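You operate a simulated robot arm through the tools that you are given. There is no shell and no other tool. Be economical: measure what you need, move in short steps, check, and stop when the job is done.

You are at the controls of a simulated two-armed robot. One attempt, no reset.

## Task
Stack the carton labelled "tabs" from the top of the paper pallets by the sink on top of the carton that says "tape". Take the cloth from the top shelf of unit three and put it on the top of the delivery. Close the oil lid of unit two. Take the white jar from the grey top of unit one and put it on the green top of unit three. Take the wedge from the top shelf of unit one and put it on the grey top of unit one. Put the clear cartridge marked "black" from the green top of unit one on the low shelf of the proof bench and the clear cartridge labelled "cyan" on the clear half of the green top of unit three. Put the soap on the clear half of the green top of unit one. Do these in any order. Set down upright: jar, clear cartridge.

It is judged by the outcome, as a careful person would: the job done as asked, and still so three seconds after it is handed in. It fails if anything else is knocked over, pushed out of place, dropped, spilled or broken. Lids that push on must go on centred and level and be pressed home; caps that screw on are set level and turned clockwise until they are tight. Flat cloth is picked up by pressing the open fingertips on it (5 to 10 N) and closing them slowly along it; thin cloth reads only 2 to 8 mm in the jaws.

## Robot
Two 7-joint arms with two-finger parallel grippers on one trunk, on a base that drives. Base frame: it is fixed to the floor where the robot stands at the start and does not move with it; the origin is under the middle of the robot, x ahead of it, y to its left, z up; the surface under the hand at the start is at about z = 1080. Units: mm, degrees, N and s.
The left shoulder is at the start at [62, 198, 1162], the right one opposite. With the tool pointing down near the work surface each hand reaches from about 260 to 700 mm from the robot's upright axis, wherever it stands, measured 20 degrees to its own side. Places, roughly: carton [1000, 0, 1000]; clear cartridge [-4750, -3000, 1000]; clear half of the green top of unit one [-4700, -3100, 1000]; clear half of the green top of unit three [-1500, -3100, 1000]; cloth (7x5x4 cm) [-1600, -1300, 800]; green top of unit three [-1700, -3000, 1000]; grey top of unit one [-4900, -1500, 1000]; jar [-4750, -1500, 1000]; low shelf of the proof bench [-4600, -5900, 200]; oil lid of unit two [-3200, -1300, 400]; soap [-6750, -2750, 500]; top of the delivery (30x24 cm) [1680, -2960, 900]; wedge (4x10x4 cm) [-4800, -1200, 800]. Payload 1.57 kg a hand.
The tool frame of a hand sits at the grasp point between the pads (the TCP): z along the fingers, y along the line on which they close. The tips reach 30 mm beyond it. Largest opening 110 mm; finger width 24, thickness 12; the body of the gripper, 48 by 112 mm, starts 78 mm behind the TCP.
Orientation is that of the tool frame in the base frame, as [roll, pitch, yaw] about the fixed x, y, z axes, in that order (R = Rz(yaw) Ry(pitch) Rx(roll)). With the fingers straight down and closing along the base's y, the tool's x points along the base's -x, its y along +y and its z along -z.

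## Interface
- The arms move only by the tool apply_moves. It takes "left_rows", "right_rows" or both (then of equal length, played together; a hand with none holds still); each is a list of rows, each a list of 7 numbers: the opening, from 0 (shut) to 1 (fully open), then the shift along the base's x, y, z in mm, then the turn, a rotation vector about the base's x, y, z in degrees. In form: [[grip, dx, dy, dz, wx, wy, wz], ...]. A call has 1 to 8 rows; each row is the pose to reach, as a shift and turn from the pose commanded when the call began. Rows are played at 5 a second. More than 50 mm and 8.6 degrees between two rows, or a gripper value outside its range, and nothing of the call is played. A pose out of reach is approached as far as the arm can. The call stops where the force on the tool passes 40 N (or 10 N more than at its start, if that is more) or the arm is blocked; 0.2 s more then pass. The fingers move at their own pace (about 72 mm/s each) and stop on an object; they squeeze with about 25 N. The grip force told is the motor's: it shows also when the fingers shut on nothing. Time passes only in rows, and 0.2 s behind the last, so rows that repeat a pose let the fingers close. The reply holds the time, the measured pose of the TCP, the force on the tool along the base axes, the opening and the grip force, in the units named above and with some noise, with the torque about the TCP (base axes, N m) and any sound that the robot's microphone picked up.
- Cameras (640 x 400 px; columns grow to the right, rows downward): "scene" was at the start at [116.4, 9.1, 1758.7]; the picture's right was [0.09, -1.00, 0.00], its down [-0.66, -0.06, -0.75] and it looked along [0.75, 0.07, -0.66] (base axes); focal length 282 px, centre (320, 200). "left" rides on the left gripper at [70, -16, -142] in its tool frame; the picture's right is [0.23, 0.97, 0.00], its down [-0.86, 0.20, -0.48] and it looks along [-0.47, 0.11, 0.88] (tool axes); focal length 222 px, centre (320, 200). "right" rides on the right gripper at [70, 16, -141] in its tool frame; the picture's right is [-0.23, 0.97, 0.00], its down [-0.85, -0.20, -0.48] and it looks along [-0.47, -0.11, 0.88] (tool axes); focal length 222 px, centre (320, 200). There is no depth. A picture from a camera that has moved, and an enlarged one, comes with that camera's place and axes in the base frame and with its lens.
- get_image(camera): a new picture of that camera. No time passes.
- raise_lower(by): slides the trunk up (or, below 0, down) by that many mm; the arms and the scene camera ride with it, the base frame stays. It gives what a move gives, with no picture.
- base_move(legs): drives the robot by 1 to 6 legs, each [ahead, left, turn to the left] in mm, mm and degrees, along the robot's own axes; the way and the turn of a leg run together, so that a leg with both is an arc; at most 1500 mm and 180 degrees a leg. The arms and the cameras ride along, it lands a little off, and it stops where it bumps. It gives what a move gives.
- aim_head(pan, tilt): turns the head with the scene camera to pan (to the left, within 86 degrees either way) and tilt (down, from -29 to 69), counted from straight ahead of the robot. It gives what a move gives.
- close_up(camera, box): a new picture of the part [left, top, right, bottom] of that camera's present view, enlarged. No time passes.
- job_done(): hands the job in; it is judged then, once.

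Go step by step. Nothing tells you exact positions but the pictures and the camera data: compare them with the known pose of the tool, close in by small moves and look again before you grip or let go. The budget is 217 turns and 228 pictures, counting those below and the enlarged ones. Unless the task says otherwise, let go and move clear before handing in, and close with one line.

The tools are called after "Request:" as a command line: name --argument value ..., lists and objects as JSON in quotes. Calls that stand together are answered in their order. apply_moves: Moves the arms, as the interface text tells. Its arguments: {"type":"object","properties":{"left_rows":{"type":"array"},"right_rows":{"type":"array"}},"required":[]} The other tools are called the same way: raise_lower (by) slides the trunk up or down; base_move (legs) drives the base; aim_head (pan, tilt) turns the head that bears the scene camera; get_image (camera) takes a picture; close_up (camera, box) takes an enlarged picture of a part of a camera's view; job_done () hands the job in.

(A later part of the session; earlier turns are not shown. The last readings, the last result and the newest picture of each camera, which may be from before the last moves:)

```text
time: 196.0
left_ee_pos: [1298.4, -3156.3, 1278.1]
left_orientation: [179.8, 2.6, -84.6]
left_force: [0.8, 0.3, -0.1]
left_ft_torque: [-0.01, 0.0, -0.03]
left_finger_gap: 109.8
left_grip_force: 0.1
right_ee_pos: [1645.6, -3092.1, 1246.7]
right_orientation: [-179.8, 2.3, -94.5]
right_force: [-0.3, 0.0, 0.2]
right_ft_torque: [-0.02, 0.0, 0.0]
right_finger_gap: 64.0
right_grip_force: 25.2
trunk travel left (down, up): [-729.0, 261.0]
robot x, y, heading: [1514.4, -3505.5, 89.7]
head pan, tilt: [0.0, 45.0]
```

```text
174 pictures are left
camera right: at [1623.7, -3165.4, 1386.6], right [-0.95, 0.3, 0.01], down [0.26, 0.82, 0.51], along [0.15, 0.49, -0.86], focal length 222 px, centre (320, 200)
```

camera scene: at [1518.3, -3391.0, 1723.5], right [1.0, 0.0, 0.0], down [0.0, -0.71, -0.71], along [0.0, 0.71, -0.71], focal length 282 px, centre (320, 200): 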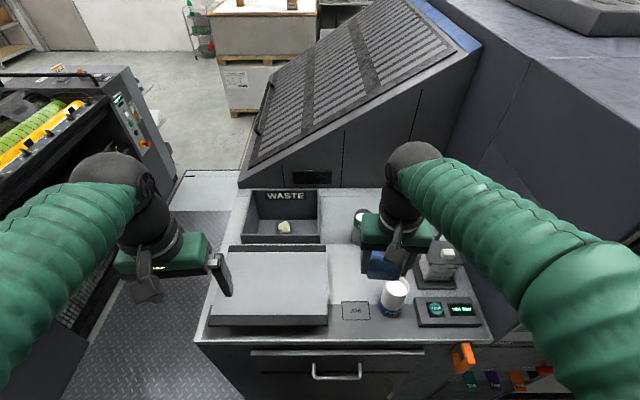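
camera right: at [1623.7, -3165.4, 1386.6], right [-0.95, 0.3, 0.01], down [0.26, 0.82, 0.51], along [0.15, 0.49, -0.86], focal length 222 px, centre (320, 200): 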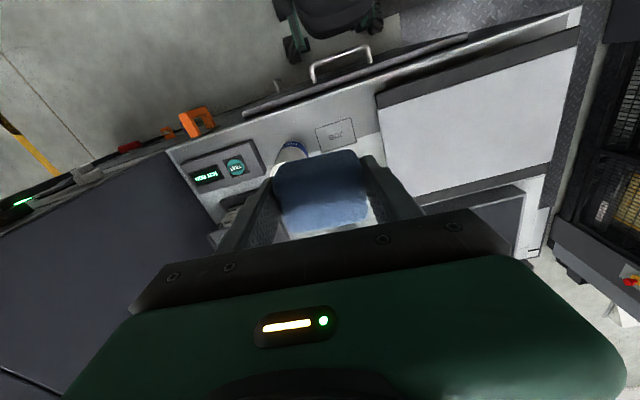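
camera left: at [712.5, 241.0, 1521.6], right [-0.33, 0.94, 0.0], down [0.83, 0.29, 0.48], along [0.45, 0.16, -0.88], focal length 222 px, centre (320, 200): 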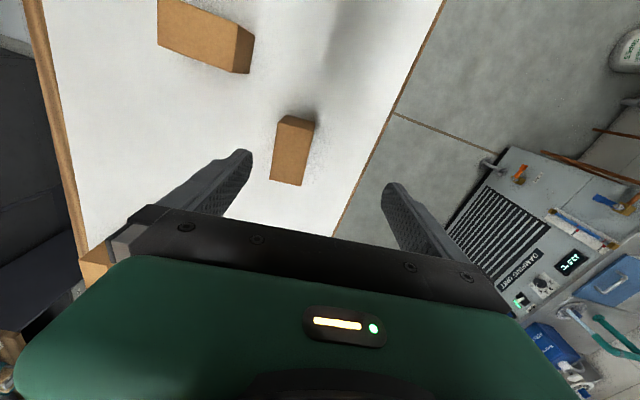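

Move over the spot, level the hand and come down partway.

Request:
apply_moves --right_rows '[[0.1, -3, 42, 0, -1, 0, 2], [0.1, -6, 84, 0, -2.3, 0, 4], [0.1, -10, 126, 0, -2.3, 0, 4.5], [0.1, -10, 162, -20, -2.3, 0, 4.5], [0.1, -10, 162, -65, -2.3, 0, 4.5], [0.1, -10, 162, -110, -2.3, 0, 4.5], [0.1, -10, 162, -155, -2.3, 0, 4.5], [0.1, -10, 162, -200, -2.3, 0, 4.5]]'

Request:
get_image --camera "scene"

Request:
get_image --camera "right"

```text
time: 197.8
left_ee_pos: [1298.7, -3156.0, 1277.4]
left_orientation: [179.9, 2.4, -84.5]
left_force: [-0.2, 0.1, 0.0]
left_ft_torque: [-0.02, 0.02, 0.06]
left_finger_gap: 109.9
left_grip_force: 0.1
right_ee_pos: [1636.9, -2928.2, 1048.2]
right_orientation: [-179.8, 0.0, -89.8]
right_force: [-0.5, 0.4, -0.8]
right_ft_torque: [0.0, 0.0, -0.02]
right_finger_gap: 64.0
right_grip_force: 25.4
trunk travel left (down, up): [-729.0, 261.0]
robot x, y, heading: [1518.9, -3506.4, 90.0]
head pan, tilt: [0.0, 45.0]
```

```text
173 pictures are left
camera scene: at [1518.1, -3387.7, 1723.3], right [1.0, 0.0, 0.0], down [0.0, -0.71, -0.7], along [0.0, 0.7, -0.71], focal length 282 px, centre (320, 200)
```

scene: 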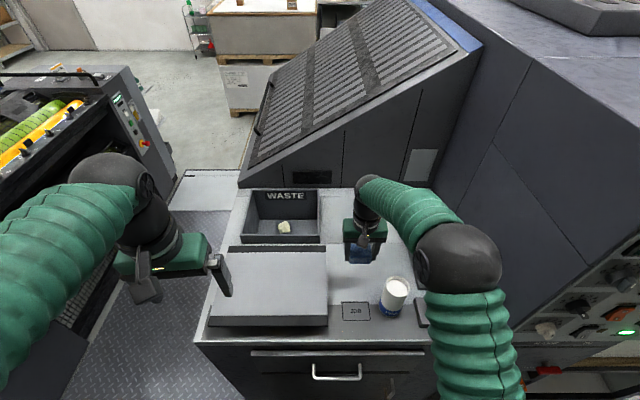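

```text
172 pictures are left
camera right: at [1619.7, -2997.8, 1190.4], right [-0.97, 0.23, 0.0], down [0.2, 0.86, 0.48], along [0.11, 0.46, -0.88], focal length 222 px, centre (320, 200)
```

right: 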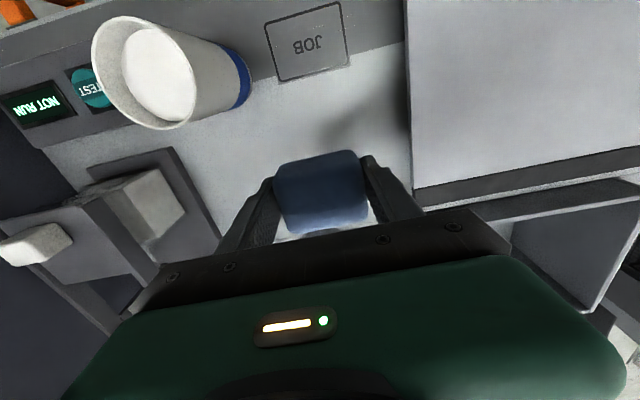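

Clear all round. Lower to just above the surface, then feel for contact.

Request:
apply_moves --right_rows '[[0.1, 0, 0, -45, 0, 0, 0], [0.1, 0, 0, -85, 0, 0, 0], [0.1, 0, 0, -98, 0, 0, 0]]'

Request:
apply_moves --right_rows '[[0.1, 0, 0, -4, 0, 0, 0], [0.1, 0, 0, -8, 0, 0, 0]]'

Request:
close_up --camera "scene" --box '[320, 170, 440, 330]'

```text
time: 198.6
left_ee_pos: [1297.7, -3157.9, 1278.0]
left_orientation: [179.8, 2.6, -84.5]
left_force: [0.9, -0.3, -0.8]
left_ft_torque: [0.02, -0.01, 0.02]
left_finger_gap: 110.3
left_grip_force: 0.2
right_ee_pos: [1636.1, -2931.1, 950.2]
right_orientation: [-179.8, 0.0, -89.9]
right_force: [0.2, 0.3, 0.1]
right_ft_torque: [-0.01, -0.01, 0.0]
right_finger_gap: 64.2
right_grip_force: 25.5
trunk travel left (down, up): [-729.0, 261.0]
robot x, y, heading: [1520.5, -3506.1, 90.0]
head pan, tilt: [0.0, 45.0]
```

```text
time: 199.2
left_ee_pos: [1298.5, -3157.0, 1277.8]
left_orientation: [179.7, 2.5, -84.5]
left_force: [-0.9, -1.0, 0.9]
left_ft_torque: [0.01, 0.0, -0.01]
left_finger_gap: 110.0
left_grip_force: 0.1
right_ee_pos: [1636.2, -2930.0, 941.2]
right_orientation: [-179.8, 0.0, -89.9]
right_force: [0.0, 0.5, -0.3]
right_ft_torque: [0.02, -0.02, -0.01]
right_finger_gap: 63.7
right_grip_force: 24.8
trunk travel left (down, up): [-729.0, 261.0]
robot x, y, heading: [1519.1, -3502.6, 89.5]
head pan, tilt: [0.0, 45.0]
```

```text
2.50 times, centred on (380, 250) of scene
camera zoom: at [1518.0, -3389.8, 1723.4], right [1.0, 0.0, 0.0], down [0.0, -0.71, -0.71], along [0.0, 0.71, -0.71], focal length 706 px, centre (170, 75)
```

zoom: 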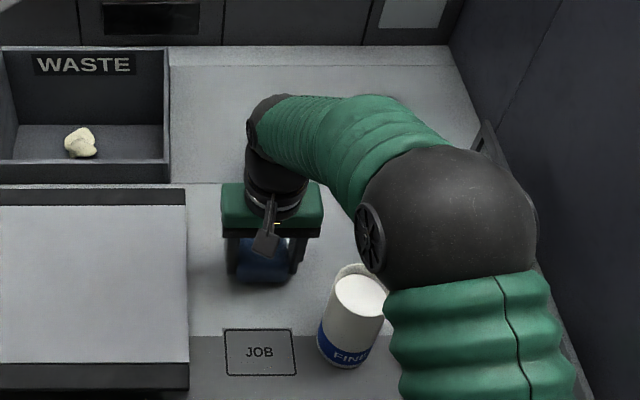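

Request:
apply_moves --right_rows '[[0.1, 0, 0, -3, 0, 0, 0], [0.1, 0, 0, -6, 0, 0, 0]]'

Request:
apply_moves --right_rows '[[0.1, 0, 0, -3, 0, 0, 0], [0.1, 0, 0, -5, 0, 0, 0]]'

```text
time: 199.8
left_ee_pos: [1298.2, -3157.3, 1277.7]
left_orientation: [179.8, 2.5, -84.5]
left_force: [-0.7, -0.2, -0.2]
left_ft_torque: [-0.01, 0.0, 0.02]
left_finger_gap: 110.0
left_grip_force: 0.0
right_ee_pos: [1637.2, -2930.5, 934.8]
right_orientation: [-179.8, -0.1, -89.9]
right_force: [0.2, -0.5, -0.3]
right_ft_torque: [0.01, 0.01, -0.01]
right_finger_gap: 64.0
right_grip_force: 25.4
trunk travel left (down, up): [-729.0, 261.0]
robot x, y, heading: [1517.0, -3506.6, 89.6]
head pan, tilt: [0.0, 45.0]
```

```text
time: 200.4
left_ee_pos: [1298.7, -3159.5, 1279.7]
left_orientation: [179.8, 2.6, -84.5]
left_force: [0.7, 0.9, -0.5]
left_ft_torque: [-0.04, -0.01, -0.02]
left_finger_gap: 110.0
left_grip_force: 0.0
right_ee_pos: [1636.1, -2930.3, 933.8]
right_orientation: [-179.8, 0.4, -89.9]
right_force: [2.7, -1.8, 22.1]
right_ft_torque: [0.32, 0.36, -0.05]
right_finger_gap: 63.9
right_grip_force: 25.3
trunk travel left (down, up): [-729.0, 261.0]
robot x, y, heading: [1519.3, -3502.7, 89.9]
head pan, tilt: [0.0, 45.0]
```

Contact at TCP z≈934. Ease, open gently, rise.

Request:
apply_moves --right_rows '[[0.1, 0, 0, 4, 0, 0, 0], [0.8, 0, 0, 4, 0, 0, 0], [0.8, 0, 0, 4, 0, 0, 0], [0.8, 0, 0, 4, 0, 0, 0], [0.8, 0, 0, 40, 0, 0, 0], [0.8, 0, 0, 85, 0, 0, 0], [0.8, 0, 0, 130, 0, 0, 0], [0.8, 0, -20, 170, 0, 0, 0]]'

Request:
apply_moves --right_rows '[[0.8, 0, -20, 45, 0, 0, 0], [0.8, 0, -60, 70, 0, 0, 0], [0.8, 0, -105, 90, 0, 0, 0], [0.8, 0, -150, 110, 0, 0, 0]]'

Request:
get_image --camera "scene"

```text
time: 202.2
left_ee_pos: [1299.6, -3158.9, 1278.3]
left_orientation: [179.8, 2.5, -84.5]
left_force: [-0.4, -0.2, 0.2]
left_ft_torque: [0.02, -0.04, 0.0]
left_finger_gap: 109.9
left_grip_force: 0.0
right_ee_pos: [1635.6, -2951.0, 1101.6]
right_orientation: [-179.7, 0.1, -90.0]
right_force: [-0.4, 0.4, -0.2]
right_ft_torque: [0.01, 0.02, -0.01]
right_finger_gap: 87.9
right_grip_force: 0.0
trunk travel left (down, up): [-729.0, 261.0]
robot x, y, heading: [1519.7, -3504.3, 90.0]
head pan, tilt: [0.0, 45.0]
```

```text
time: 203.2
left_ee_pos: [1299.0, -3158.9, 1278.4]
left_orientation: [179.8, 2.6, -84.5]
left_force: [0.2, -0.5, -0.6]
left_ft_torque: [-0.04, 0.01, -0.02]
left_finger_gap: 110.0
left_grip_force: 0.0
right_ee_pos: [1632.9, -3102.4, 1211.6]
right_orientation: [-179.8, -0.1, -89.8]
right_force: [-0.6, 0.9, -0.8]
right_ft_torque: [0.01, -0.01, 0.03]
right_finger_gap: 87.9
right_grip_force: 0.0
trunk travel left (down, up): [-729.0, 261.0]
robot x, y, heading: [1517.3, -3505.5, 89.7]
head pan, tilt: [0.0, 45.0]
```

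```text
170 pictures are left
camera scene: at [1518.4, -3394.5, 1723.7], right [1.0, 0.0, 0.0], down [0.0, -0.71, -0.71], along [0.0, 0.71, -0.71], focal length 282 px, centre (320, 200)
```

scene: 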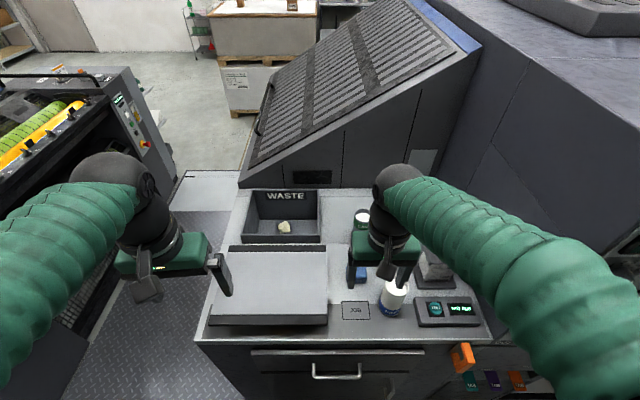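

The cloth is down and the jars untouched. Next: back off and drive west along the south aisle to unit one's green top.

Request:
base_move --legs '[[-520, 0, 0], [0, 1500, 0], [0, 1500, 0], [0, 1400, 0]]'

Request:
raise_lower --by 100

```text
time: 226.7
left_ee_pos: [-3061.2, -3655.8, 1278.9]
left_orientation: [179.7, 2.4, -85.6]
left_force: [0.0, 0.8, -1.2]
left_ft_torque: [-0.02, 0.02, 0.0]
left_finger_gap: 109.9
left_grip_force: 0.1
right_ee_pos: [-2726.8, -3607.0, 1210.7]
right_orientation: [-179.7, 0.0, -91.0]
right_force: [0.9, -0.5, -0.4]
right_ft_torque: [-0.01, -0.01, 0.01]
right_finger_gap: 88.3
right_grip_force: 0.0
trunk travel left (down, up): [-729.0, 261.0]
robot x, y, heading: [-2853.3, -4004.9, 88.4]
head pan, tilt: [0.0, 45.0]
```

```text
time: 228.0
left_ee_pos: [-3064.1, -3656.4, 1378.7]
left_orientation: [179.7, 2.5, -85.6]
left_force: [-0.6, 0.4, 1.1]
left_ft_torque: [-0.01, 0.0, -0.01]
left_finger_gap: 110.2
left_grip_force: 0.1
right_ee_pos: [-2729.6, -3605.5, 1310.3]
right_orientation: [-179.8, -0.1, -91.0]
right_force: [-0.4, -0.3, -0.4]
right_ft_torque: [-0.01, 0.01, -0.02]
right_finger_gap: 88.0
right_grip_force: 0.0
trunk travel left (down, up): [-829.0, 161.0]
robot x, y, heading: [-2851.2, -4007.9, 88.6]
head pan, tilt: [0.0, 45.0]
```

Request:
base_move --legs '[[0, 1000, 1.5], [0, 880, 0]]'

Request:
get_image --camera "scene"

```text
time: 237.4
left_ee_pos: [-4943.0, -3639.7, 1378.2]
left_orientation: [179.7, 2.5, -84.7]
left_force: [0.1, -0.4, 0.5]
left_ft_torque: [0.0, -0.04, -0.02]
left_finger_gap: 109.8
left_grip_force: 0.0
right_ee_pos: [-4607.4, -3584.4, 1310.6]
right_orientation: [-179.9, -0.1, -90.1]
right_force: [-0.6, 0.1, 1.1]
right_ft_torque: [0.01, -0.01, 0.02]
right_finger_gap: 87.9
right_grip_force: 0.1
trunk travel left (down, up): [-829.0, 161.0]
robot x, y, heading: [-4726.4, -3988.6, 89.8]
head pan, tilt: [0.0, 45.0]
```

```text
169 pictures are left
camera scene: at [-4723.0, -3873.4, 1823.5], right [1.0, -0.01, 0.0], down [0.0, -0.71, -0.71], along [0.0, 0.71, -0.71], focal length 282 px, centre (320, 200)
```

scene: 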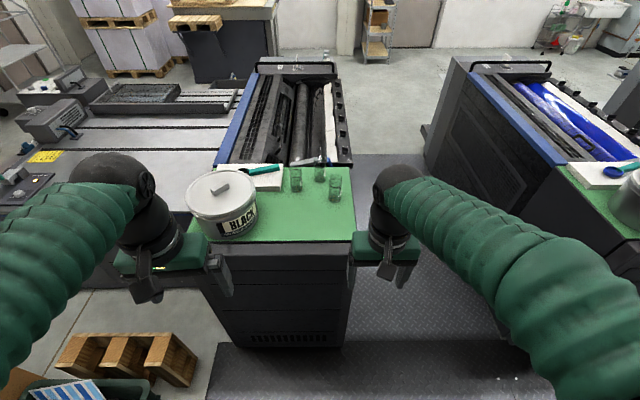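

Request:
close_up --camera "scene" --box '[220, 140, 370, 260]'

Request:
close_up --camera "scene" --box '[270, 145, 360, 215]'

```text
3.33 times, centred on (295, 200) of scene
camera zoom: at [-4723.0, -3873.4, 1823.5], right [1.0, -0.01, 0.0], down [0.0, -0.71, -0.71], along [0.0, 0.71, -0.71], focal length 941 px, centre (403, 200)
```

zoom: 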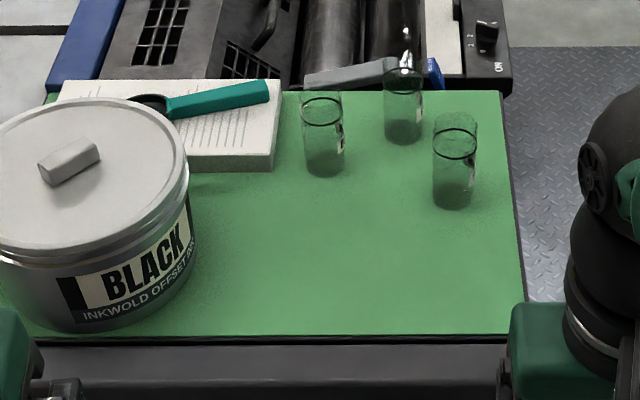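

```text
5.71 times, centred on (315, 180) of scene
camera zoom: at [-4723.0, -3873.4, 1823.5], right [1.0, -0.01, 0.0], down [0.0, -0.71, -0.71], along [0.0, 0.71, -0.71], focal length 1613 px, centre (349, 314)
```

zoom: 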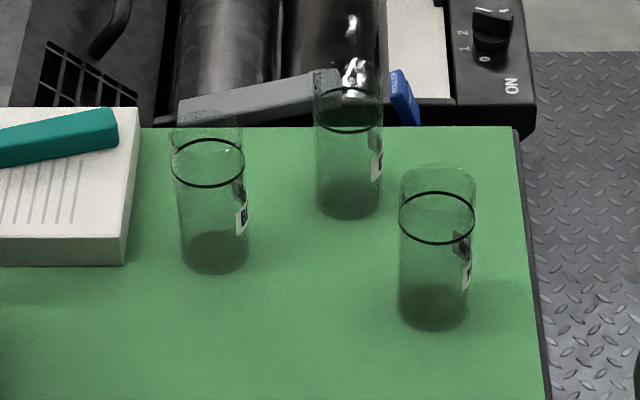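

Three clear cartridges, labels facing east. I'll step east to read them.

Request:
base_move --legs '[[0, -800, 0]]'

Request:
aim_head --pan 45 --tilt 35

Request:
get_image --camera "scene"

```text
time: 241.7
left_ee_pos: [-4153.2, -3641.8, 1377.2]
left_orientation: [-180.0, 2.5, -84.4]
left_force: [-0.2, -0.3, -0.5]
left_ft_torque: [0.0, -0.04, 0.0]
left_finger_gap: 109.8
left_grip_force: 0.1
right_ee_pos: [-3820.1, -3586.4, 1310.2]
right_orientation: [-179.6, -0.1, -89.8]
right_force: [-0.3, 0.3, -0.2]
right_ft_torque: [-0.02, -0.03, 0.02]
right_finger_gap: 87.8
right_grip_force: 0.1
trunk travel left (down, up): [-829.0, 161.0]
robot x, y, heading: [-3929.5, -3989.9, 89.8]
head pan, tilt: [0.0, 45.0]
```

```text
time: 242.8
left_ee_pos: [-4148.8, -3642.2, 1377.3]
left_orientation: [179.7, 2.6, -84.3]
left_force: [-0.4, 0.3, -0.3]
left_ft_torque: [-0.01, -0.02, -0.01]
left_finger_gap: 109.9
left_grip_force: 0.1
right_ee_pos: [-3814.6, -3586.8, 1311.0]
right_orientation: [-179.7, 0.0, -89.7]
right_force: [0.3, -0.2, -0.3]
right_ft_torque: [0.03, -0.01, -0.01]
right_finger_gap: 88.1
right_grip_force: 0.1
trunk travel left (down, up): [-829.0, 161.0]
robot x, y, heading: [-3930.1, -3989.3, 90.2]
head pan, tilt: [45.0, 35.0]
```

```text
166 pictures are left
camera scene: at [-3992.7, -3894.8, 1838.3], right [0.71, 0.71, 0.0], down [0.41, -0.41, -0.82], along [-0.58, 0.58, -0.57], focal length 282 px, centre (320, 200)
```

scene: 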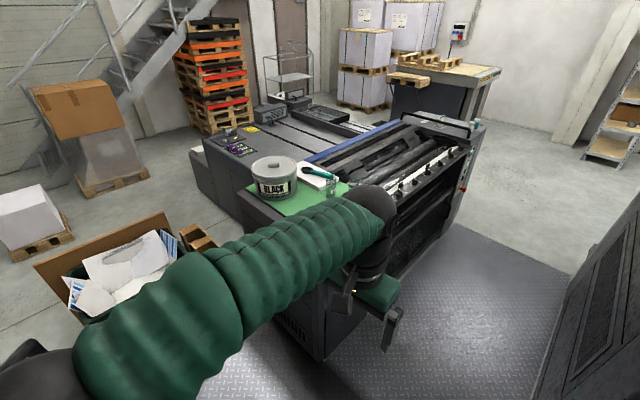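

The arm is in the way; I'll turn the base to face the cartridges.

Request:
base_move --legs '[[250, 0, 50]]'

Request:
aim_head --pan 0 --tilt 40

Request:
get_image --camera "scene"

```text
time: 245.5
left_ee_pos: [-4434.7, -3720.5, 1379.1]
left_orientation: [179.8, 2.5, -34.3]
left_force: [-0.9, 1.0, 0.9]
left_ft_torque: [0.0, 0.02, 0.03]
left_finger_gap: 109.9
left_grip_force: 0.0
right_ee_pos: [-4262.5, -3428.5, 1311.1]
right_orientation: [-179.7, 0.0, -39.9]
right_force: [1.2, 0.1, 0.4]
right_ft_torque: [0.02, 0.01, -0.02]
right_finger_gap: 88.1
right_grip_force: 0.0
trunk travel left (down, up): [-829.0, 161.0]
robot x, y, heading: [-4030.3, -3774.5, 139.9]
head pan, tilt: [45.0, 35.0]
```

```text
time: 246.6
left_ee_pos: [-4437.0, -3720.4, 1378.3]
left_orientation: [179.8, 2.6, -34.3]
left_force: [0.6, -0.4, 0.6]
left_ft_torque: [0.01, 0.0, 0.01]
left_finger_gap: 109.6
left_grip_force: 0.0
right_ee_pos: [-4263.1, -3428.1, 1310.7]
right_orientation: [-179.7, -0.1, -39.8]
right_force: [0.1, 0.7, 0.8]
right_ft_torque: [0.01, 0.02, -0.05]
right_finger_gap: 88.1
right_grip_force: 0.1
trunk travel left (down, up): [-829.0, 161.0]
robot x, y, heading: [-4025.8, -3777.1, 139.7]
head pan, tilt: [0.0, 40.0]
```

```text
165 pictures are left
camera scene: at [-4120.1, -3698.6, 1830.8], right [0.64, 0.77, 0.0], down [0.49, -0.41, -0.77], along [-0.59, 0.49, -0.64], focal length 282 px, centre (320, 200)
```

scene: 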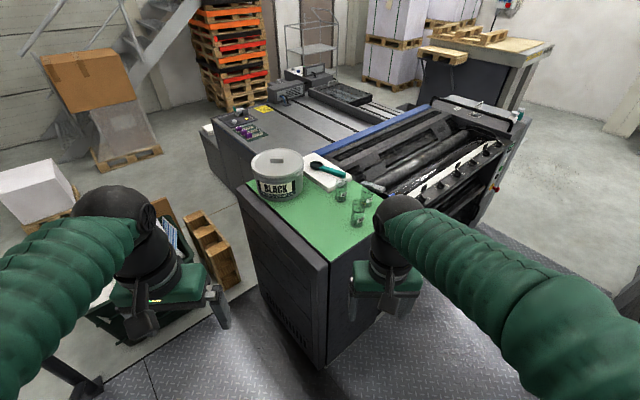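

Request:
close_up --camera "scene" --box '[325, 170, 385, 235]'

```text
6.15 times, centred on (355, 202) of scene
camera zoom: at [-4120.1, -3698.6, 1830.8], right [0.64, 0.77, 0.0], down [0.49, -0.41, -0.77], along [-0.59, 0.49, -0.64], focal length 1737 px, centre (105, 185)
```

zoom: 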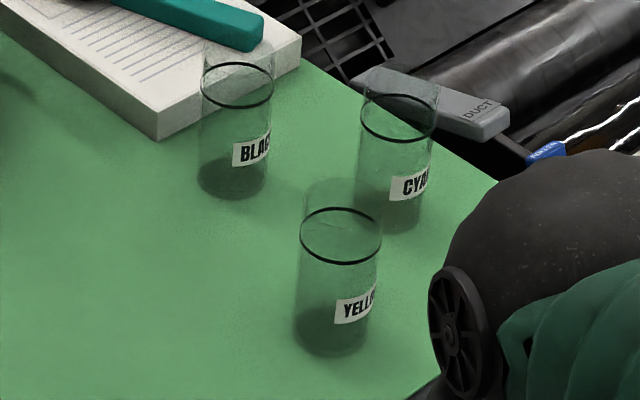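

BLACK is the western one at (-4824,-2988), CYAN at (-4723,-2918), YELLOW at (-4665,-3046); the green top is z≈1003. I'll position the robot south of unit one.

Request:
base_move --legs '[[-250, 0, -49.7], [0, 600, 0]]'

Request:
aim_head --pan 0 --tilt 50

```text
time: 252.3
left_ee_pos: [-4740.5, -3648.3, 1378.1]
left_orientation: [179.7, 2.6, -84.0]
left_force: [0.4, -0.5, -0.4]
left_ft_torque: [0.02, 0.0, -0.03]
left_finger_gap: 109.7
left_grip_force: 0.1
right_ee_pos: [-4405.8, -3590.2, 1310.6]
right_orientation: [180.0, -0.2, -89.4]
right_force: [0.6, -0.4, -0.3]
right_ft_torque: [-0.02, 0.0, 0.0]
right_finger_gap: 88.0
right_grip_force: 0.0
trunk travel left (down, up): [-829.0, 161.0]
robot x, y, heading: [-4523.6, -3995.2, 90.2]
head pan, tilt: [0.0, 40.0]
```

```text
time: 253.0
left_ee_pos: [-4743.8, -3649.2, 1377.0]
left_orientation: [179.9, 2.5, -84.0]
left_force: [-0.7, -0.2, -0.6]
left_ft_torque: [0.01, 0.0, -0.02]
left_finger_gap: 110.1
left_grip_force: 0.0
right_ee_pos: [-4410.0, -3590.5, 1310.6]
right_orientation: [-179.8, -0.2, -89.4]
right_force: [-0.4, -0.1, 0.6]
right_ft_torque: [0.0, 0.01, 0.0]
right_finger_gap: 88.2
right_grip_force: 0.1
trunk travel left (down, up): [-829.0, 161.0]
robot x, y, heading: [-4525.5, -3997.3, 90.1]
head pan, tilt: [0.0, 50.0]
```

Request:
base_move --legs '[[0, 245, 0], [400, 0, 0]]'

Request:
get_image --camera "left"

Request:
get_image --camera "scene"

```text
time: 256.9
left_ee_pos: [-4993.2, -3251.7, 1378.4]
left_orientation: [179.9, 2.3, -84.4]
left_force: [0.1, 0.2, 0.0]
left_ft_torque: [-0.03, -0.02, 0.02]
left_finger_gap: 110.1
left_grip_force: 0.0
right_ee_pos: [-4659.3, -3195.7, 1311.8]
right_orientation: [-179.8, -0.2, -89.8]
right_force: [-0.5, 0.6, 0.1]
right_ft_torque: [-0.04, -0.03, 0.03]
right_finger_gap: 88.0
right_grip_force: 0.0
trunk travel left (down, up): [-829.0, 161.0]
robot x, y, heading: [-4774.5, -3599.5, 89.9]
head pan, tilt: [0.0, 50.0]
```

```text
163 pictures are left
camera left: at [-4969.6, -3323.8, 1517.0], right [-0.95, -0.32, -0.01], down [-0.28, 0.81, 0.51], along [-0.16, 0.49, -0.86], focal length 222 px, centre (320, 200)
```

left: 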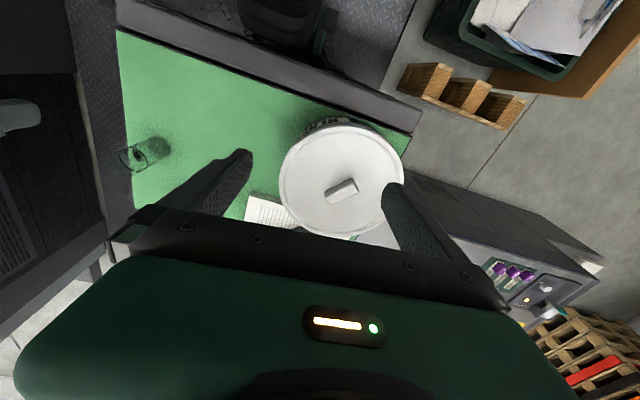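

```text
162 pictures are left
camera scene: at [-4769.9, -3492.0, 1820.5], right [1.0, 0.0, 0.0], down [0.0, -0.77, -0.64], along [0.0, 0.64, -0.77], focal length 282 px, centre (320, 200)
```

scene: 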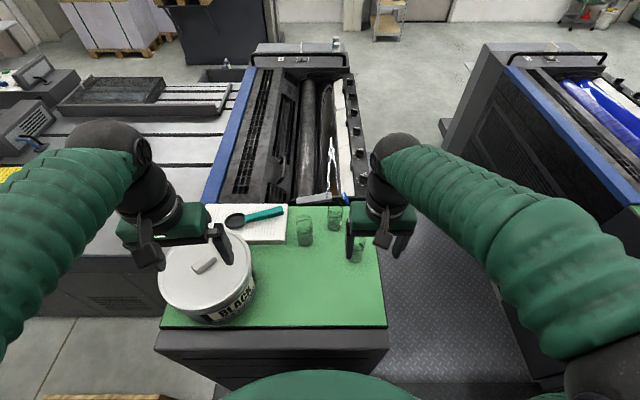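

Bring the left hand over BLACK (right hand steps aside east).

Request:
apply_moves --left_rows '[[0.75, 21, 35, 0, -1, 0, -2], [0.75, 42, 70, -10, -2, 0, -4], [0.75, 63, 105, -20, -2.4, 0, -5.6], [0.75, 84, 140, -40, -2.4, 0, -5.6], [0.75, 105, 172, -65, -2.4, 0, -5.6], [0.75, 126, 204, -90, -2.4, 0, -5.6], [0.75, 148, 236, -115, -2.4, 0, -5.6], [0.75, 169, 267, -140, -2.4, 0, -5.6]]' --right_rows '[[0.75, 15, 0, 0, 0, 0, 0], [0.75, 30, 0, 0, 0, 0, 0], [0.75, 45, 0, 0, 0, 0, 0], [0.75, 60, 0, 0, 0, 0, 0], [0.75, 75, 0, 0, 0, 0, 0], [0.75, 90, 0, 0, 0, 0, 0], [0.75, 90, 0, 0, 0, 0, 0], [0.75, 90, 0, 0, 0, 0, 0]]'

Request:
get_image --camera "left"

Request:
get_image --camera "scene"

```text
time: 258.7
left_ee_pos: [-4825.5, -2985.8, 1235.1]
left_orientation: [179.7, -0.2, -90.0]
left_force: [-0.4, -0.8, -0.6]
left_ft_torque: [-0.05, 0.01, 0.0]
left_finger_gap: 82.3
left_grip_force: 0.1
right_ee_pos: [-4569.0, -3199.0, 1309.7]
right_orientation: [-179.7, -0.3, -89.7]
right_force: [-0.5, -0.8, 0.0]
right_ft_torque: [-0.04, -0.01, 0.0]
right_finger_gap: 82.3
right_grip_force: 0.1
trunk travel left (down, up): [-829.0, 161.0]
robot x, y, heading: [-4770.5, -3603.7, 90.0]
head pan, tilt: [0.0, 50.0]
```

```text
161 pictures are left
camera left: at [-4807.3, -3053.6, 1376.3], right [-0.97, -0.23, 0.01], down [-0.2, 0.86, 0.48], along [-0.11, 0.46, -0.88], focal length 222 px, centre (320, 200)
```

left: 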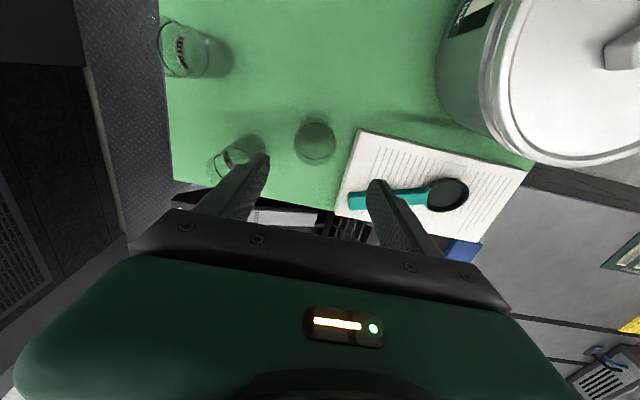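

```text
160 pictures are left
camera scene: at [-4764.1, -3493.5, 1818.4], right [1.0, 0.0, -0.01], down [0.0, -0.77, -0.64], along [0.0, 0.64, -0.77], focal length 282 px, centre (320, 200)
```

scene: 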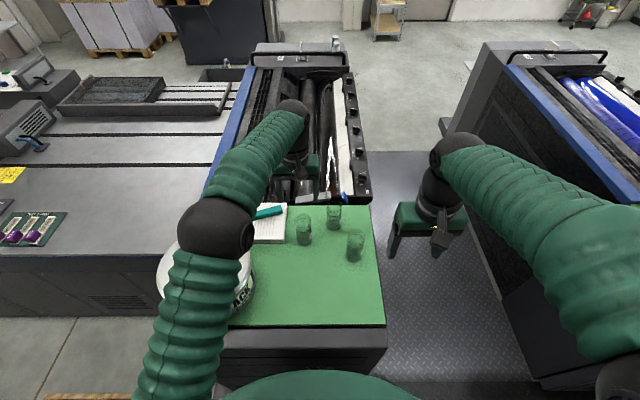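

BLACK sits near (-4819,-2988) under the hand. Descend and grip.

Request:
apply_moves --left_rows '[[0.75, 5, -2, -40, 0.2, 0, 0], [0.75, 5, -2, -80, 0.2, 0, 0], [0.75, 5, -2, -100, 0.2, 0, 0]]'

Request:
get_image --camera "left"

Request:
close_up --camera "scene" --box '[230, 150, 390, 290]'

```text
time: 259.5
left_ee_pos: [-4821.8, -2989.1, 1137.6]
left_orientation: [179.8, 0.2, -89.9]
left_force: [0.5, 0.3, -1.3]
left_ft_torque: [0.0, 0.0, 0.01]
left_finger_gap: 82.5
left_grip_force: 0.1
right_ee_pos: [-4569.5, -3199.3, 1311.3]
right_orientation: [-179.7, -0.2, -89.9]
right_force: [-0.2, -0.2, -0.1]
right_ft_torque: [0.02, 0.01, 0.02]
right_finger_gap: 82.6
right_grip_force: 0.1
trunk travel left (down, up): [-829.0, 161.0]
robot x, y, heading: [-4771.5, -3603.3, 89.9]
head pan, tilt: [0.0, 50.0]
```

```text
159 pictures are left
camera left: at [-4803.5, -3058.0, 1277.6], right [-0.97, -0.23, 0.0], down [-0.2, 0.85, 0.48], along [-0.11, 0.47, -0.88], focal length 222 px, centre (320, 200)
```

left: 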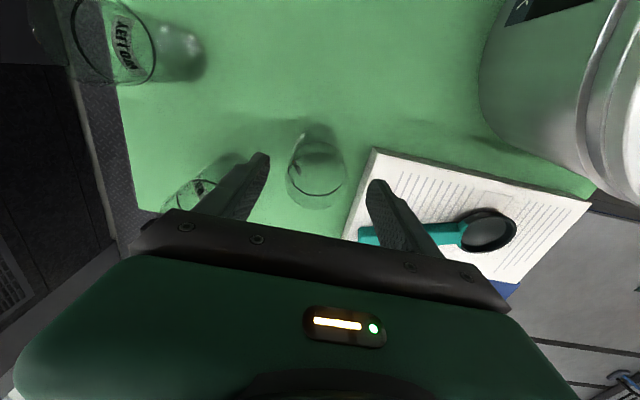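

```text
2.86 times, centred on (310, 220) of scene
camera zoom: at [-4764.9, -3494.9, 1818.5], right [1.0, 0.0, 0.0], down [0.0, -0.77, -0.64], along [0.0, 0.64, -0.77], focal length 806 px, centre (349, 143)
```

zoom: 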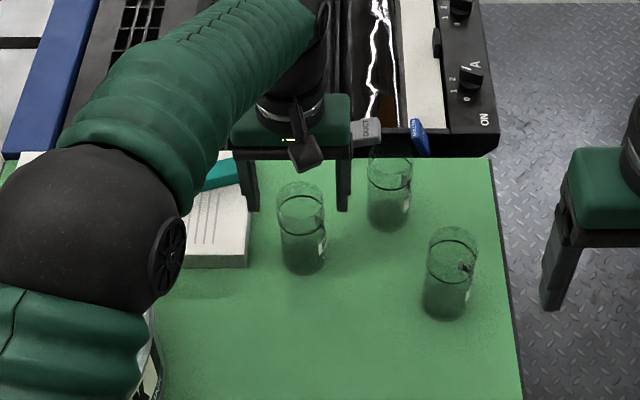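

Refined: BLACK at about (-4814,-2996), ~125 tall. Adjust and descend to grip height.

Request:
apply_moves --left_rows '[[0.75, 7, -7, 0, 0, 0, 0], [0.75, 7, -7, -30, 0, 0, 0], [0.75, 7, -7, -62, 0, 0, 0]]'

Request:
get_image --camera "left"

Request:
close_up --camera "scene" --box '[230, 150, 390, 290]'

```text
time: 260.3
left_ee_pos: [-4815.2, -2996.5, 1074.6]
left_orientation: [179.9, 0.0, -90.0]
left_force: [0.7, -0.4, 1.4]
left_ft_torque: [-0.04, 0.01, -0.04]
left_finger_gap: 82.4
left_grip_force: 0.2
right_ee_pos: [-4568.7, -3199.2, 1310.5]
right_orientation: [-179.6, -0.4, -89.8]
right_force: [-0.7, -0.2, -0.3]
right_ft_torque: [-0.03, -0.01, 0.01]
right_finger_gap: 82.6
right_grip_force: 0.1
trunk travel left (down, up): [-829.0, 161.0]
robot x, y, heading: [-4771.6, -3605.4, 89.8]
head pan, tilt: [0.0, 50.0]
```

```text
157 pictures are left
camera left: at [-4798.2, -3065.9, 1214.8], right [-0.97, -0.23, 0.0], down [-0.2, 0.85, 0.48], along [-0.11, 0.47, -0.88], focal length 222 px, centre (320, 200)
```

left: 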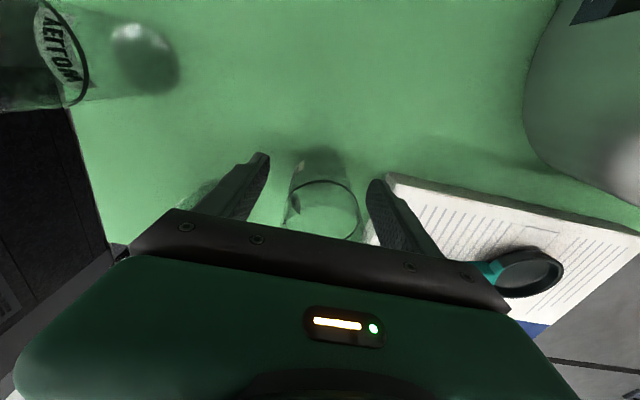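

```text
2.86 times, centred on (310, 220) of scene
camera zoom: at [-4765.1, -3494.4, 1818.5], right [1.0, 0.0, 0.0], down [0.0, -0.77, -0.64], along [0.0, 0.64, -0.77], focal length 806 px, centre (349, 143)
```

zoom: 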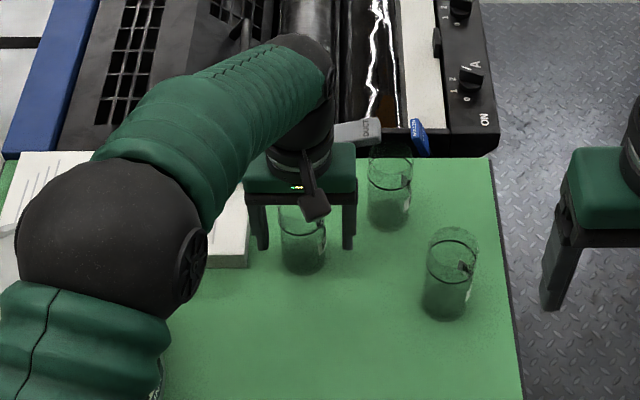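

Straddled properly. Close and lift slightly.

Request:
apply_moves --left_rows '[[0.4, 0, 0, 0, 0, 0, 0], [0.3, 0, 0, 0, 0, 0, 0], [0.2, 0, 0, 0, 0, 0, 0], [0.2, 0, 0, 0, 0, 0, 0], [0.2, 0, 0, 10, 0, 0, 0], [0.2, 0, 0, 25, 0, 0, 0]]'

Request:
get_image --camera "left"

Request:
close_up --camera "scene" --box '[230, 150, 390, 290]'

```text
time: 261.7
left_ee_pos: [-4812.7, -2998.0, 1099.0]
left_orientation: [179.7, 0.2, -89.9]
left_force: [0.0, -0.4, -1.5]
left_ft_torque: [0.02, 0.0, 0.02]
left_finger_gap: 50.0
left_grip_force: 25.4
right_ee_pos: [-4570.2, -3199.5, 1310.1]
right_orientation: [-179.7, -0.3, -89.8]
right_force: [-0.4, 0.3, -0.1]
right_ft_torque: [0.0, 0.03, 0.0]
right_finger_gap: 82.5
right_grip_force: 0.0
trunk travel left (down, up): [-829.0, 161.0]
robot x, y, heading: [-4773.9, -3603.2, 89.7]
head pan, tilt: [0.0, 50.0]
```

```text
155 pictures are left
camera left: at [-4795.5, -3067.2, 1240.1], right [-0.97, -0.23, 0.0], down [-0.2, 0.85, 0.48], along [-0.11, 0.47, -0.88], focal length 222 px, centre (320, 200)
```

left: 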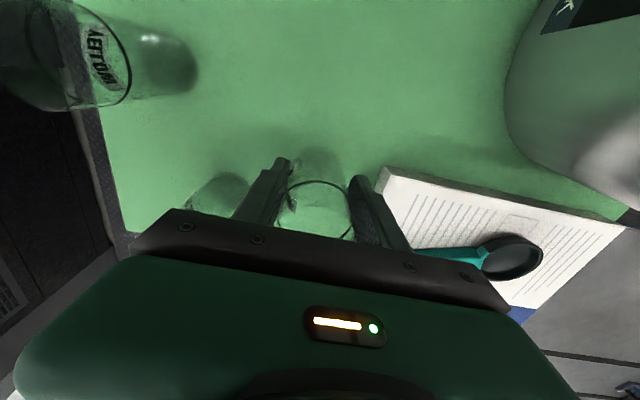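

```text
2.86 times, centred on (310, 220) of scene
camera zoom: at [-4764.7, -3496.9, 1818.6], right [1.0, 0.0, 0.0], down [0.0, -0.77, -0.64], along [0.0, 0.64, -0.77], focal length 806 px, centre (349, 143)
```

zoom: 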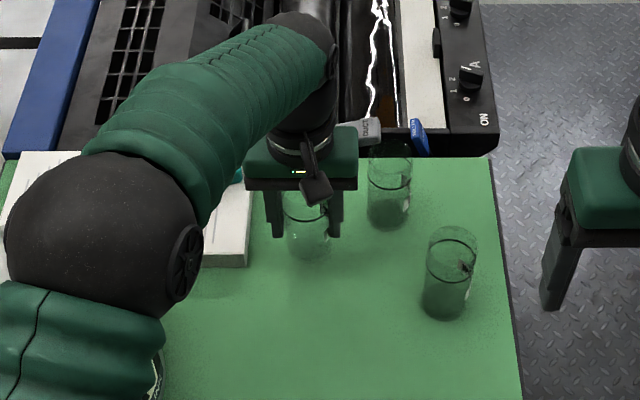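

BLACK held. Lift it and pull it back, then bring the right hand over CYAN.

Request:
apply_moves --left_rows '[[0.2, 0, 0, 45, 0, 0, 0], [0.2, 0, -10, 90, 0, 0, 0], [0.2, -15, -40, 125, 0, 0, 0], [0.2, -40, -75, 145, 0, 0, 0], [0.2, -65, -110, 165, 0, 0, 0], [0.2, -90, -145, 185, 0, 0, 0], [0.2, -115, -180, 200, 0, 0, 0]]'

Request:
apply_moves --right_rows '[[0.75, -18, 33, 0, 0, 0, 0], [0.75, -36, 66, -5, 0, 0, 0], [0.75, -54, 99, -15, 0, 0, 0], [0.75, -72, 132, -25, 0, 0, 0], [0.75, -90, 165, -40, 0, 0, 0], [0.75, -108, 198, -55, 0, 0, 0], [0.75, -126, 231, -70, 0, 0, 0], [0.75, -144, 263, -80, 0, 0, 0]]'

Request:
get_image --camera "right"

Request:
get_image --camera "scene"

```text
time: 263.3
left_ee_pos: [-4930.2, -3181.6, 1303.6]
left_orientation: [179.8, 0.3, -90.1]
left_force: [-0.6, -0.1, -1.7]
left_ft_torque: [0.03, -0.04, 0.08]
left_finger_gap: 50.3
left_grip_force: 25.3
right_ee_pos: [-4570.5, -3203.4, 1310.6]
right_orientation: [-179.7, 0.0, -89.8]
right_force: [0.0, -0.3, 0.8]
right_ft_torque: [0.01, 0.02, -0.01]
right_finger_gap: 82.3
right_grip_force: 0.1
trunk travel left (down, up): [-829.0, 161.0]
robot x, y, heading: [-4772.4, -3606.9, 89.7]
head pan, tilt: [0.0, 50.0]
```

```text
time: 265.1
left_ee_pos: [-4929.2, -3176.0, 1300.9]
left_orientation: [179.7, 0.0, -90.0]
left_force: [-0.1, 0.1, -1.9]
left_ft_torque: [-0.03, 0.02, 0.0]
left_finger_gap: 50.1
left_grip_force: 24.5
right_ee_pos: [-4709.2, -2951.4, 1229.5]
right_orientation: [-179.6, -0.5, -89.9]
right_force: [-0.7, 0.0, -0.5]
right_ft_torque: [0.0, -0.04, -0.04]
right_finger_gap: 82.5
right_grip_force: 0.0
right hand out of reach, approached as far as the arm can: row 8
trunk travel left (down, up): [-829.0, 161.0]
robot x, y, heading: [-4768.7, -3603.7, 89.7]
head pan, tilt: [0.0, 50.0]
```

```text
153 pictures are left
camera right: at [-4725.7, -3019.6, 1372.6], right [-0.97, 0.22, -0.01], down [0.19, 0.86, 0.47], along [0.11, 0.46, -0.88], focal length 222 px, centre (320, 200)
```

right: 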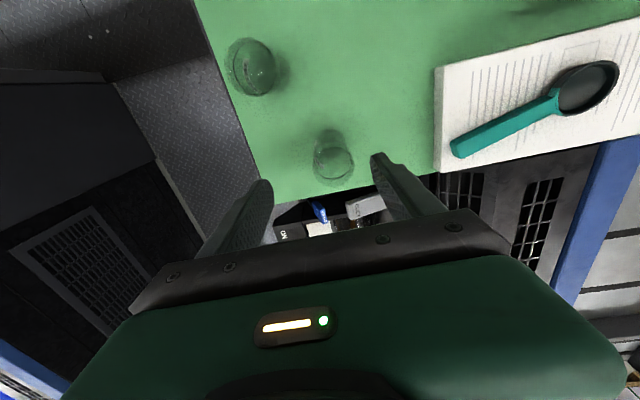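

```text
152 pictures are left
camera scene: at [-4766.1, -3492.0, 1818.4], right [1.0, 0.0, 0.0], down [0.0, -0.77, -0.64], along [0.0, 0.64, -0.77], focal length 282 px, centre (320, 200)
```

scene: 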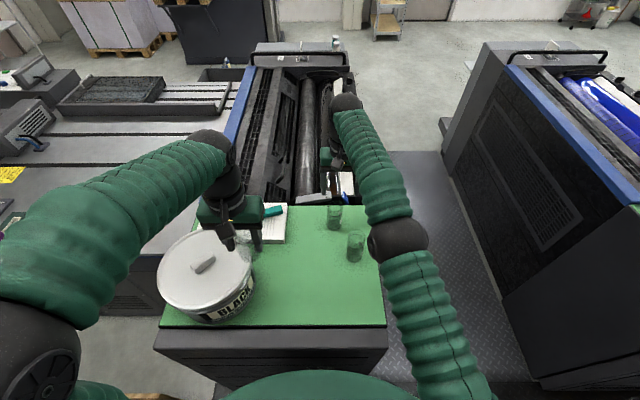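

The right arm is at its limit; I'll retract it 45 mm, then move the base 50 mm closer.

Request:
apply_moves --right_rows '[[0.75, 0, -25, 0, 0, 0, 0], [0.75, -2, -50, 0, 0, 0, 0]]'

Request:
base_move --legs '[[50, 0, 0]]'

Request:
get_image --camera "right"

```text
time: 265.7
left_ee_pos: [-4929.1, -3178.1, 1302.6]
left_orientation: [179.8, 0.2, -89.9]
left_force: [0.1, 0.0, -0.7]
left_ft_torque: [0.02, 0.01, 0.01]
left_finger_gap: 50.1
left_grip_force: 25.1
right_ee_pos: [-4708.6, -3003.5, 1231.4]
right_orientation: [-179.7, -0.1, -89.8]
right_force: [-0.7, -0.5, 0.2]
right_ft_torque: [-0.01, -0.03, 0.04]
right_finger_gap: 82.3
right_grip_force: 0.0
trunk travel left (down, up): [-829.0, 161.0]
robot x, y, heading: [-4774.0, -3602.8, 89.7]
head pan, tilt: [0.0, 50.0]
```

```text
time: 266.7
left_ee_pos: [-4920.0, -3177.6, 1302.9]
left_orientation: [-179.8, 0.4, -88.7]
left_force: [-2.8, -2.2, -0.9]
left_ft_torque: [0.13, -0.18, 0.04]
left_finger_gap: 50.1
left_grip_force: 25.0
right_ee_pos: [-4701.6, -2998.1, 1233.6]
right_orientation: [-179.3, 0.0, -88.8]
right_force: [-3.2, -0.3, -0.6]
right_ft_torque: [0.03, -0.21, 0.04]
right_finger_gap: 82.2
right_grip_force: 0.1
trunk travel left (down, up): [-829.0, 161.0]
robot x, y, heading: [-4746.0, -3599.5, 91.2]
head pan, tilt: [0.0, 50.0]
```

```text
151 pictures are left
camera right: at [-4718.5, -3068.0, 1375.3], right [-0.98, 0.2, -0.01], down [0.17, 0.86, 0.48], along [0.11, 0.47, -0.88], focal length 222 px, centre (320, 200)
```

right: 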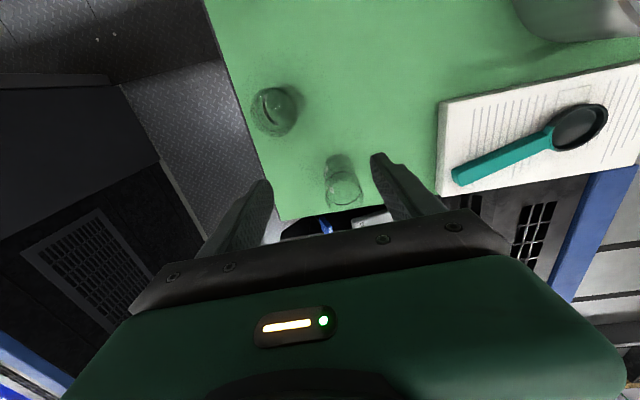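

The base touched the unit and slid sideways. I'll back off a little, shift west and turn slightly so the right shoulder gets nearer CYAN.

Request:
base_move --legs '[[-25, 0, 0], [0, 120, 9]]'

Request:
get_image --camera "right"

Request:
get_image --camera "scene"

```text
time: 268.3
left_ee_pos: [-5067.4, -3241.8, 1304.8]
left_orientation: [178.9, 0.4, -80.3]
left_force: [1.9, 0.7, -1.4]
left_ft_torque: [-0.05, 0.13, -0.03]
left_finger_gap: 49.9
left_grip_force: 24.5
right_ee_pos: [-4879.6, -3030.9, 1230.9]
right_orientation: [179.6, 0.0, -80.1]
right_force: [1.3, 0.0, 0.7]
right_ft_torque: [-0.08, 0.13, 0.03]
right_finger_gap: 82.3
right_grip_force: 0.1
trunk travel left (down, up): [-829.0, 161.0]
robot x, y, heading: [-4855.8, -3635.8, 99.9]
head pan, tilt: [0.0, 50.0]
```

```text
150 pictures are left
camera right: at [-4883.1, -3101.5, 1373.1], right [-1.0, 0.06, 0.01], down [0.05, 0.88, 0.48], along [0.02, 0.48, -0.88], focal length 222 px, centre (320, 200)
```

right: 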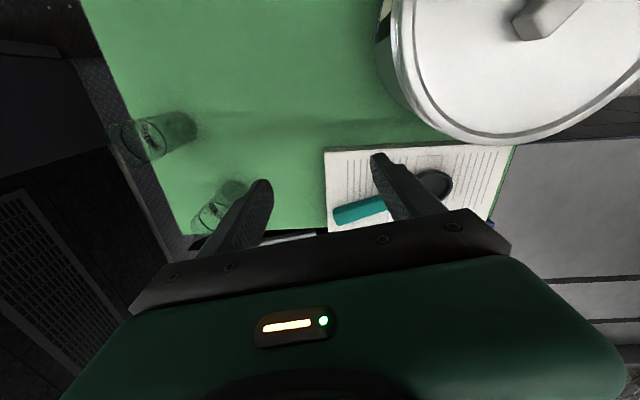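

```text
149 pictures are left
camera scene: at [-4836.8, -3524.9, 1818.7], right [0.99, 0.17, -0.02], down [0.11, -0.76, -0.64], along [-0.13, 0.63, -0.77], focal length 282 px, centre (320, 200)
```

scene: 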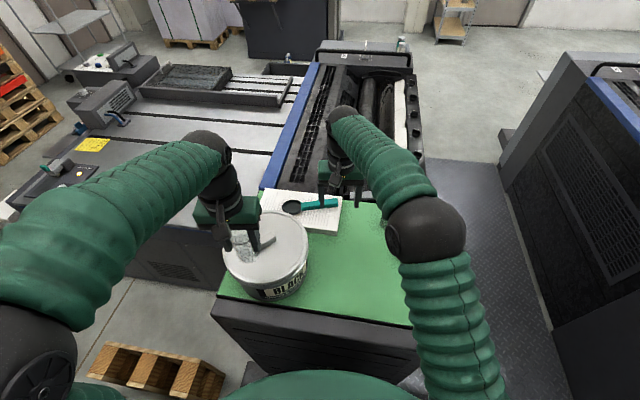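

Request:
apply_moves --right_rows '[[0.75, 40, 20, 0, 0, 0, -3], [0.75, 80, 40, 0, 0, 0, -6], [0.75, 120, 60, 0, 0, 0, -9], [0.75, 162, 80, -10, 0, 0, -9.9], [0.75, 162, 95, -30, 0, 0, -9.9]]'

Request:
get_image --camera "right"

Request:
close_up --camera "scene" --box '[290, 150, 450, 290]'

```text
time: 269.5
left_ee_pos: [-5105.8, -3241.4, 1296.3]
left_orientation: [-179.3, -0.1, -80.3]
left_force: [0.3, 0.1, -1.0]
left_ft_torque: [-0.05, -0.04, 0.03]
left_finger_gap: 49.7
left_grip_force: 24.7
right_ee_pos: [-4758.7, -2935.2, 1200.1]
right_orientation: [-178.5, -0.4, -90.1]
right_force: [-0.4, 0.2, -0.9]
right_ft_torque: [-0.06, -0.05, 0.0]
right_finger_gap: 82.4
right_grip_force: 0.1
trunk travel left (down, up): [-829.0, 161.0]
robot x, y, heading: [-4857.0, -3635.6, 100.0]
head pan, tilt: [0.0, 50.0]
```

```text
148 pictures are left
camera right: at [-4777.5, -3003.1, 1341.4], right [-0.97, 0.23, -0.02], down [0.19, 0.86, 0.48], along [0.13, 0.46, -0.88], focal length 222 px, centre (320, 200)
```

right: 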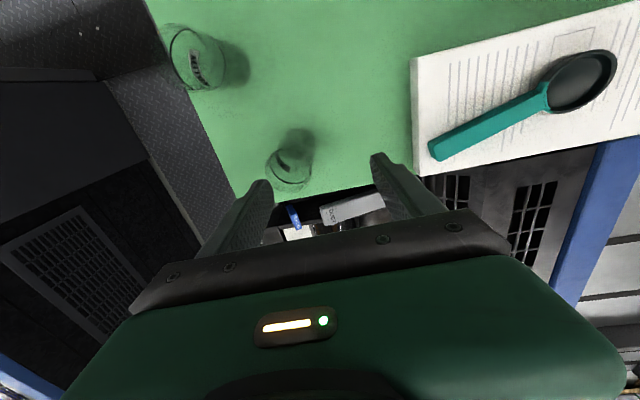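

```text
2.86 times, centred on (370, 220) of scene
camera zoom: at [-4894.9, -3522.9, 1816.6], right [0.99, 0.17, 0.01], down [0.14, -0.76, -0.64], along [-0.1, 0.63, -0.77], focal length 806 px, centre (177, 143)
```

zoom: 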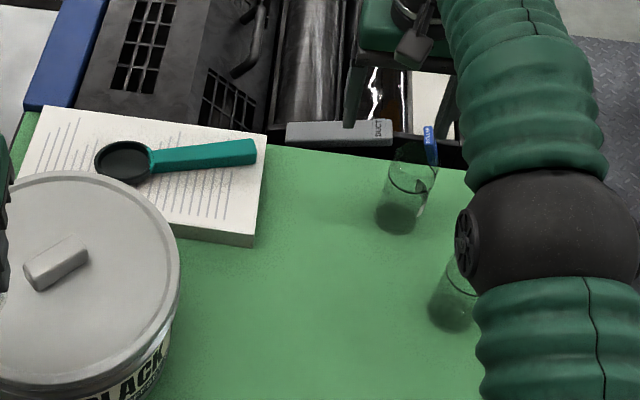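

The base seems to have rocked. Let me let it settle and re-measure.

Request:
apply_moves --right_rows '[[0.75, 0, 0, 0, 0, 0, 0], [0.75, 0, 0, 0, 0, 0, 0], [0.75, 0, 0, 0, 0, 0, 0], [0.75, 0, 0, 0, 0, 0, 0]]'

Request:
get_image --camera "right"

Request:
get_image --camera "scene"

```text
time: 270.5
left_ee_pos: [-5100.3, -3247.1, 1298.8]
left_orientation: [-179.6, 0.2, -80.1]
left_force: [0.1, 0.0, -1.6]
left_ft_torque: [-0.02, -0.01, -0.01]
left_finger_gap: 49.9
left_grip_force: 24.7
right_ee_pos: [-4752.3, -2938.8, 1203.2]
right_orientation: [-179.0, 0.0, -90.0]
right_force: [-1.0, 0.0, 0.4]
right_ft_torque: [0.01, -0.01, -0.01]
right_finger_gap: 82.4
right_grip_force: 0.0
trunk travel left (down, up): [-829.0, 161.0]
robot x, y, heading: [-4854.5, -3635.0, 99.9]
head pan, tilt: [0.0, 50.0]
```

```text
146 pictures are left
camera right: at [-4771.0, -3008.6, 1344.6], right [-0.97, 0.23, -0.02], down [0.19, 0.86, 0.48], along [0.13, 0.47, -0.88], focal length 222 px, centre (320, 200)
```

right: 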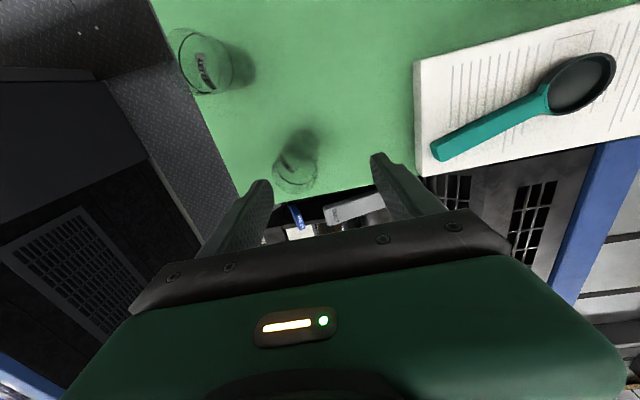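

```text
145 pictures are left
camera scene: at [-4890.2, -3531.2, 1817.3], right [0.99, 0.17, 0.01], down [0.14, -0.75, -0.64], along [-0.1, 0.63, -0.77], focal length 282 px, centre (320, 200)
```

scene: 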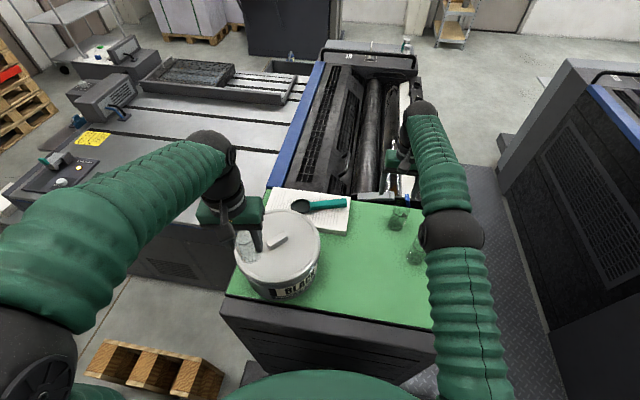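

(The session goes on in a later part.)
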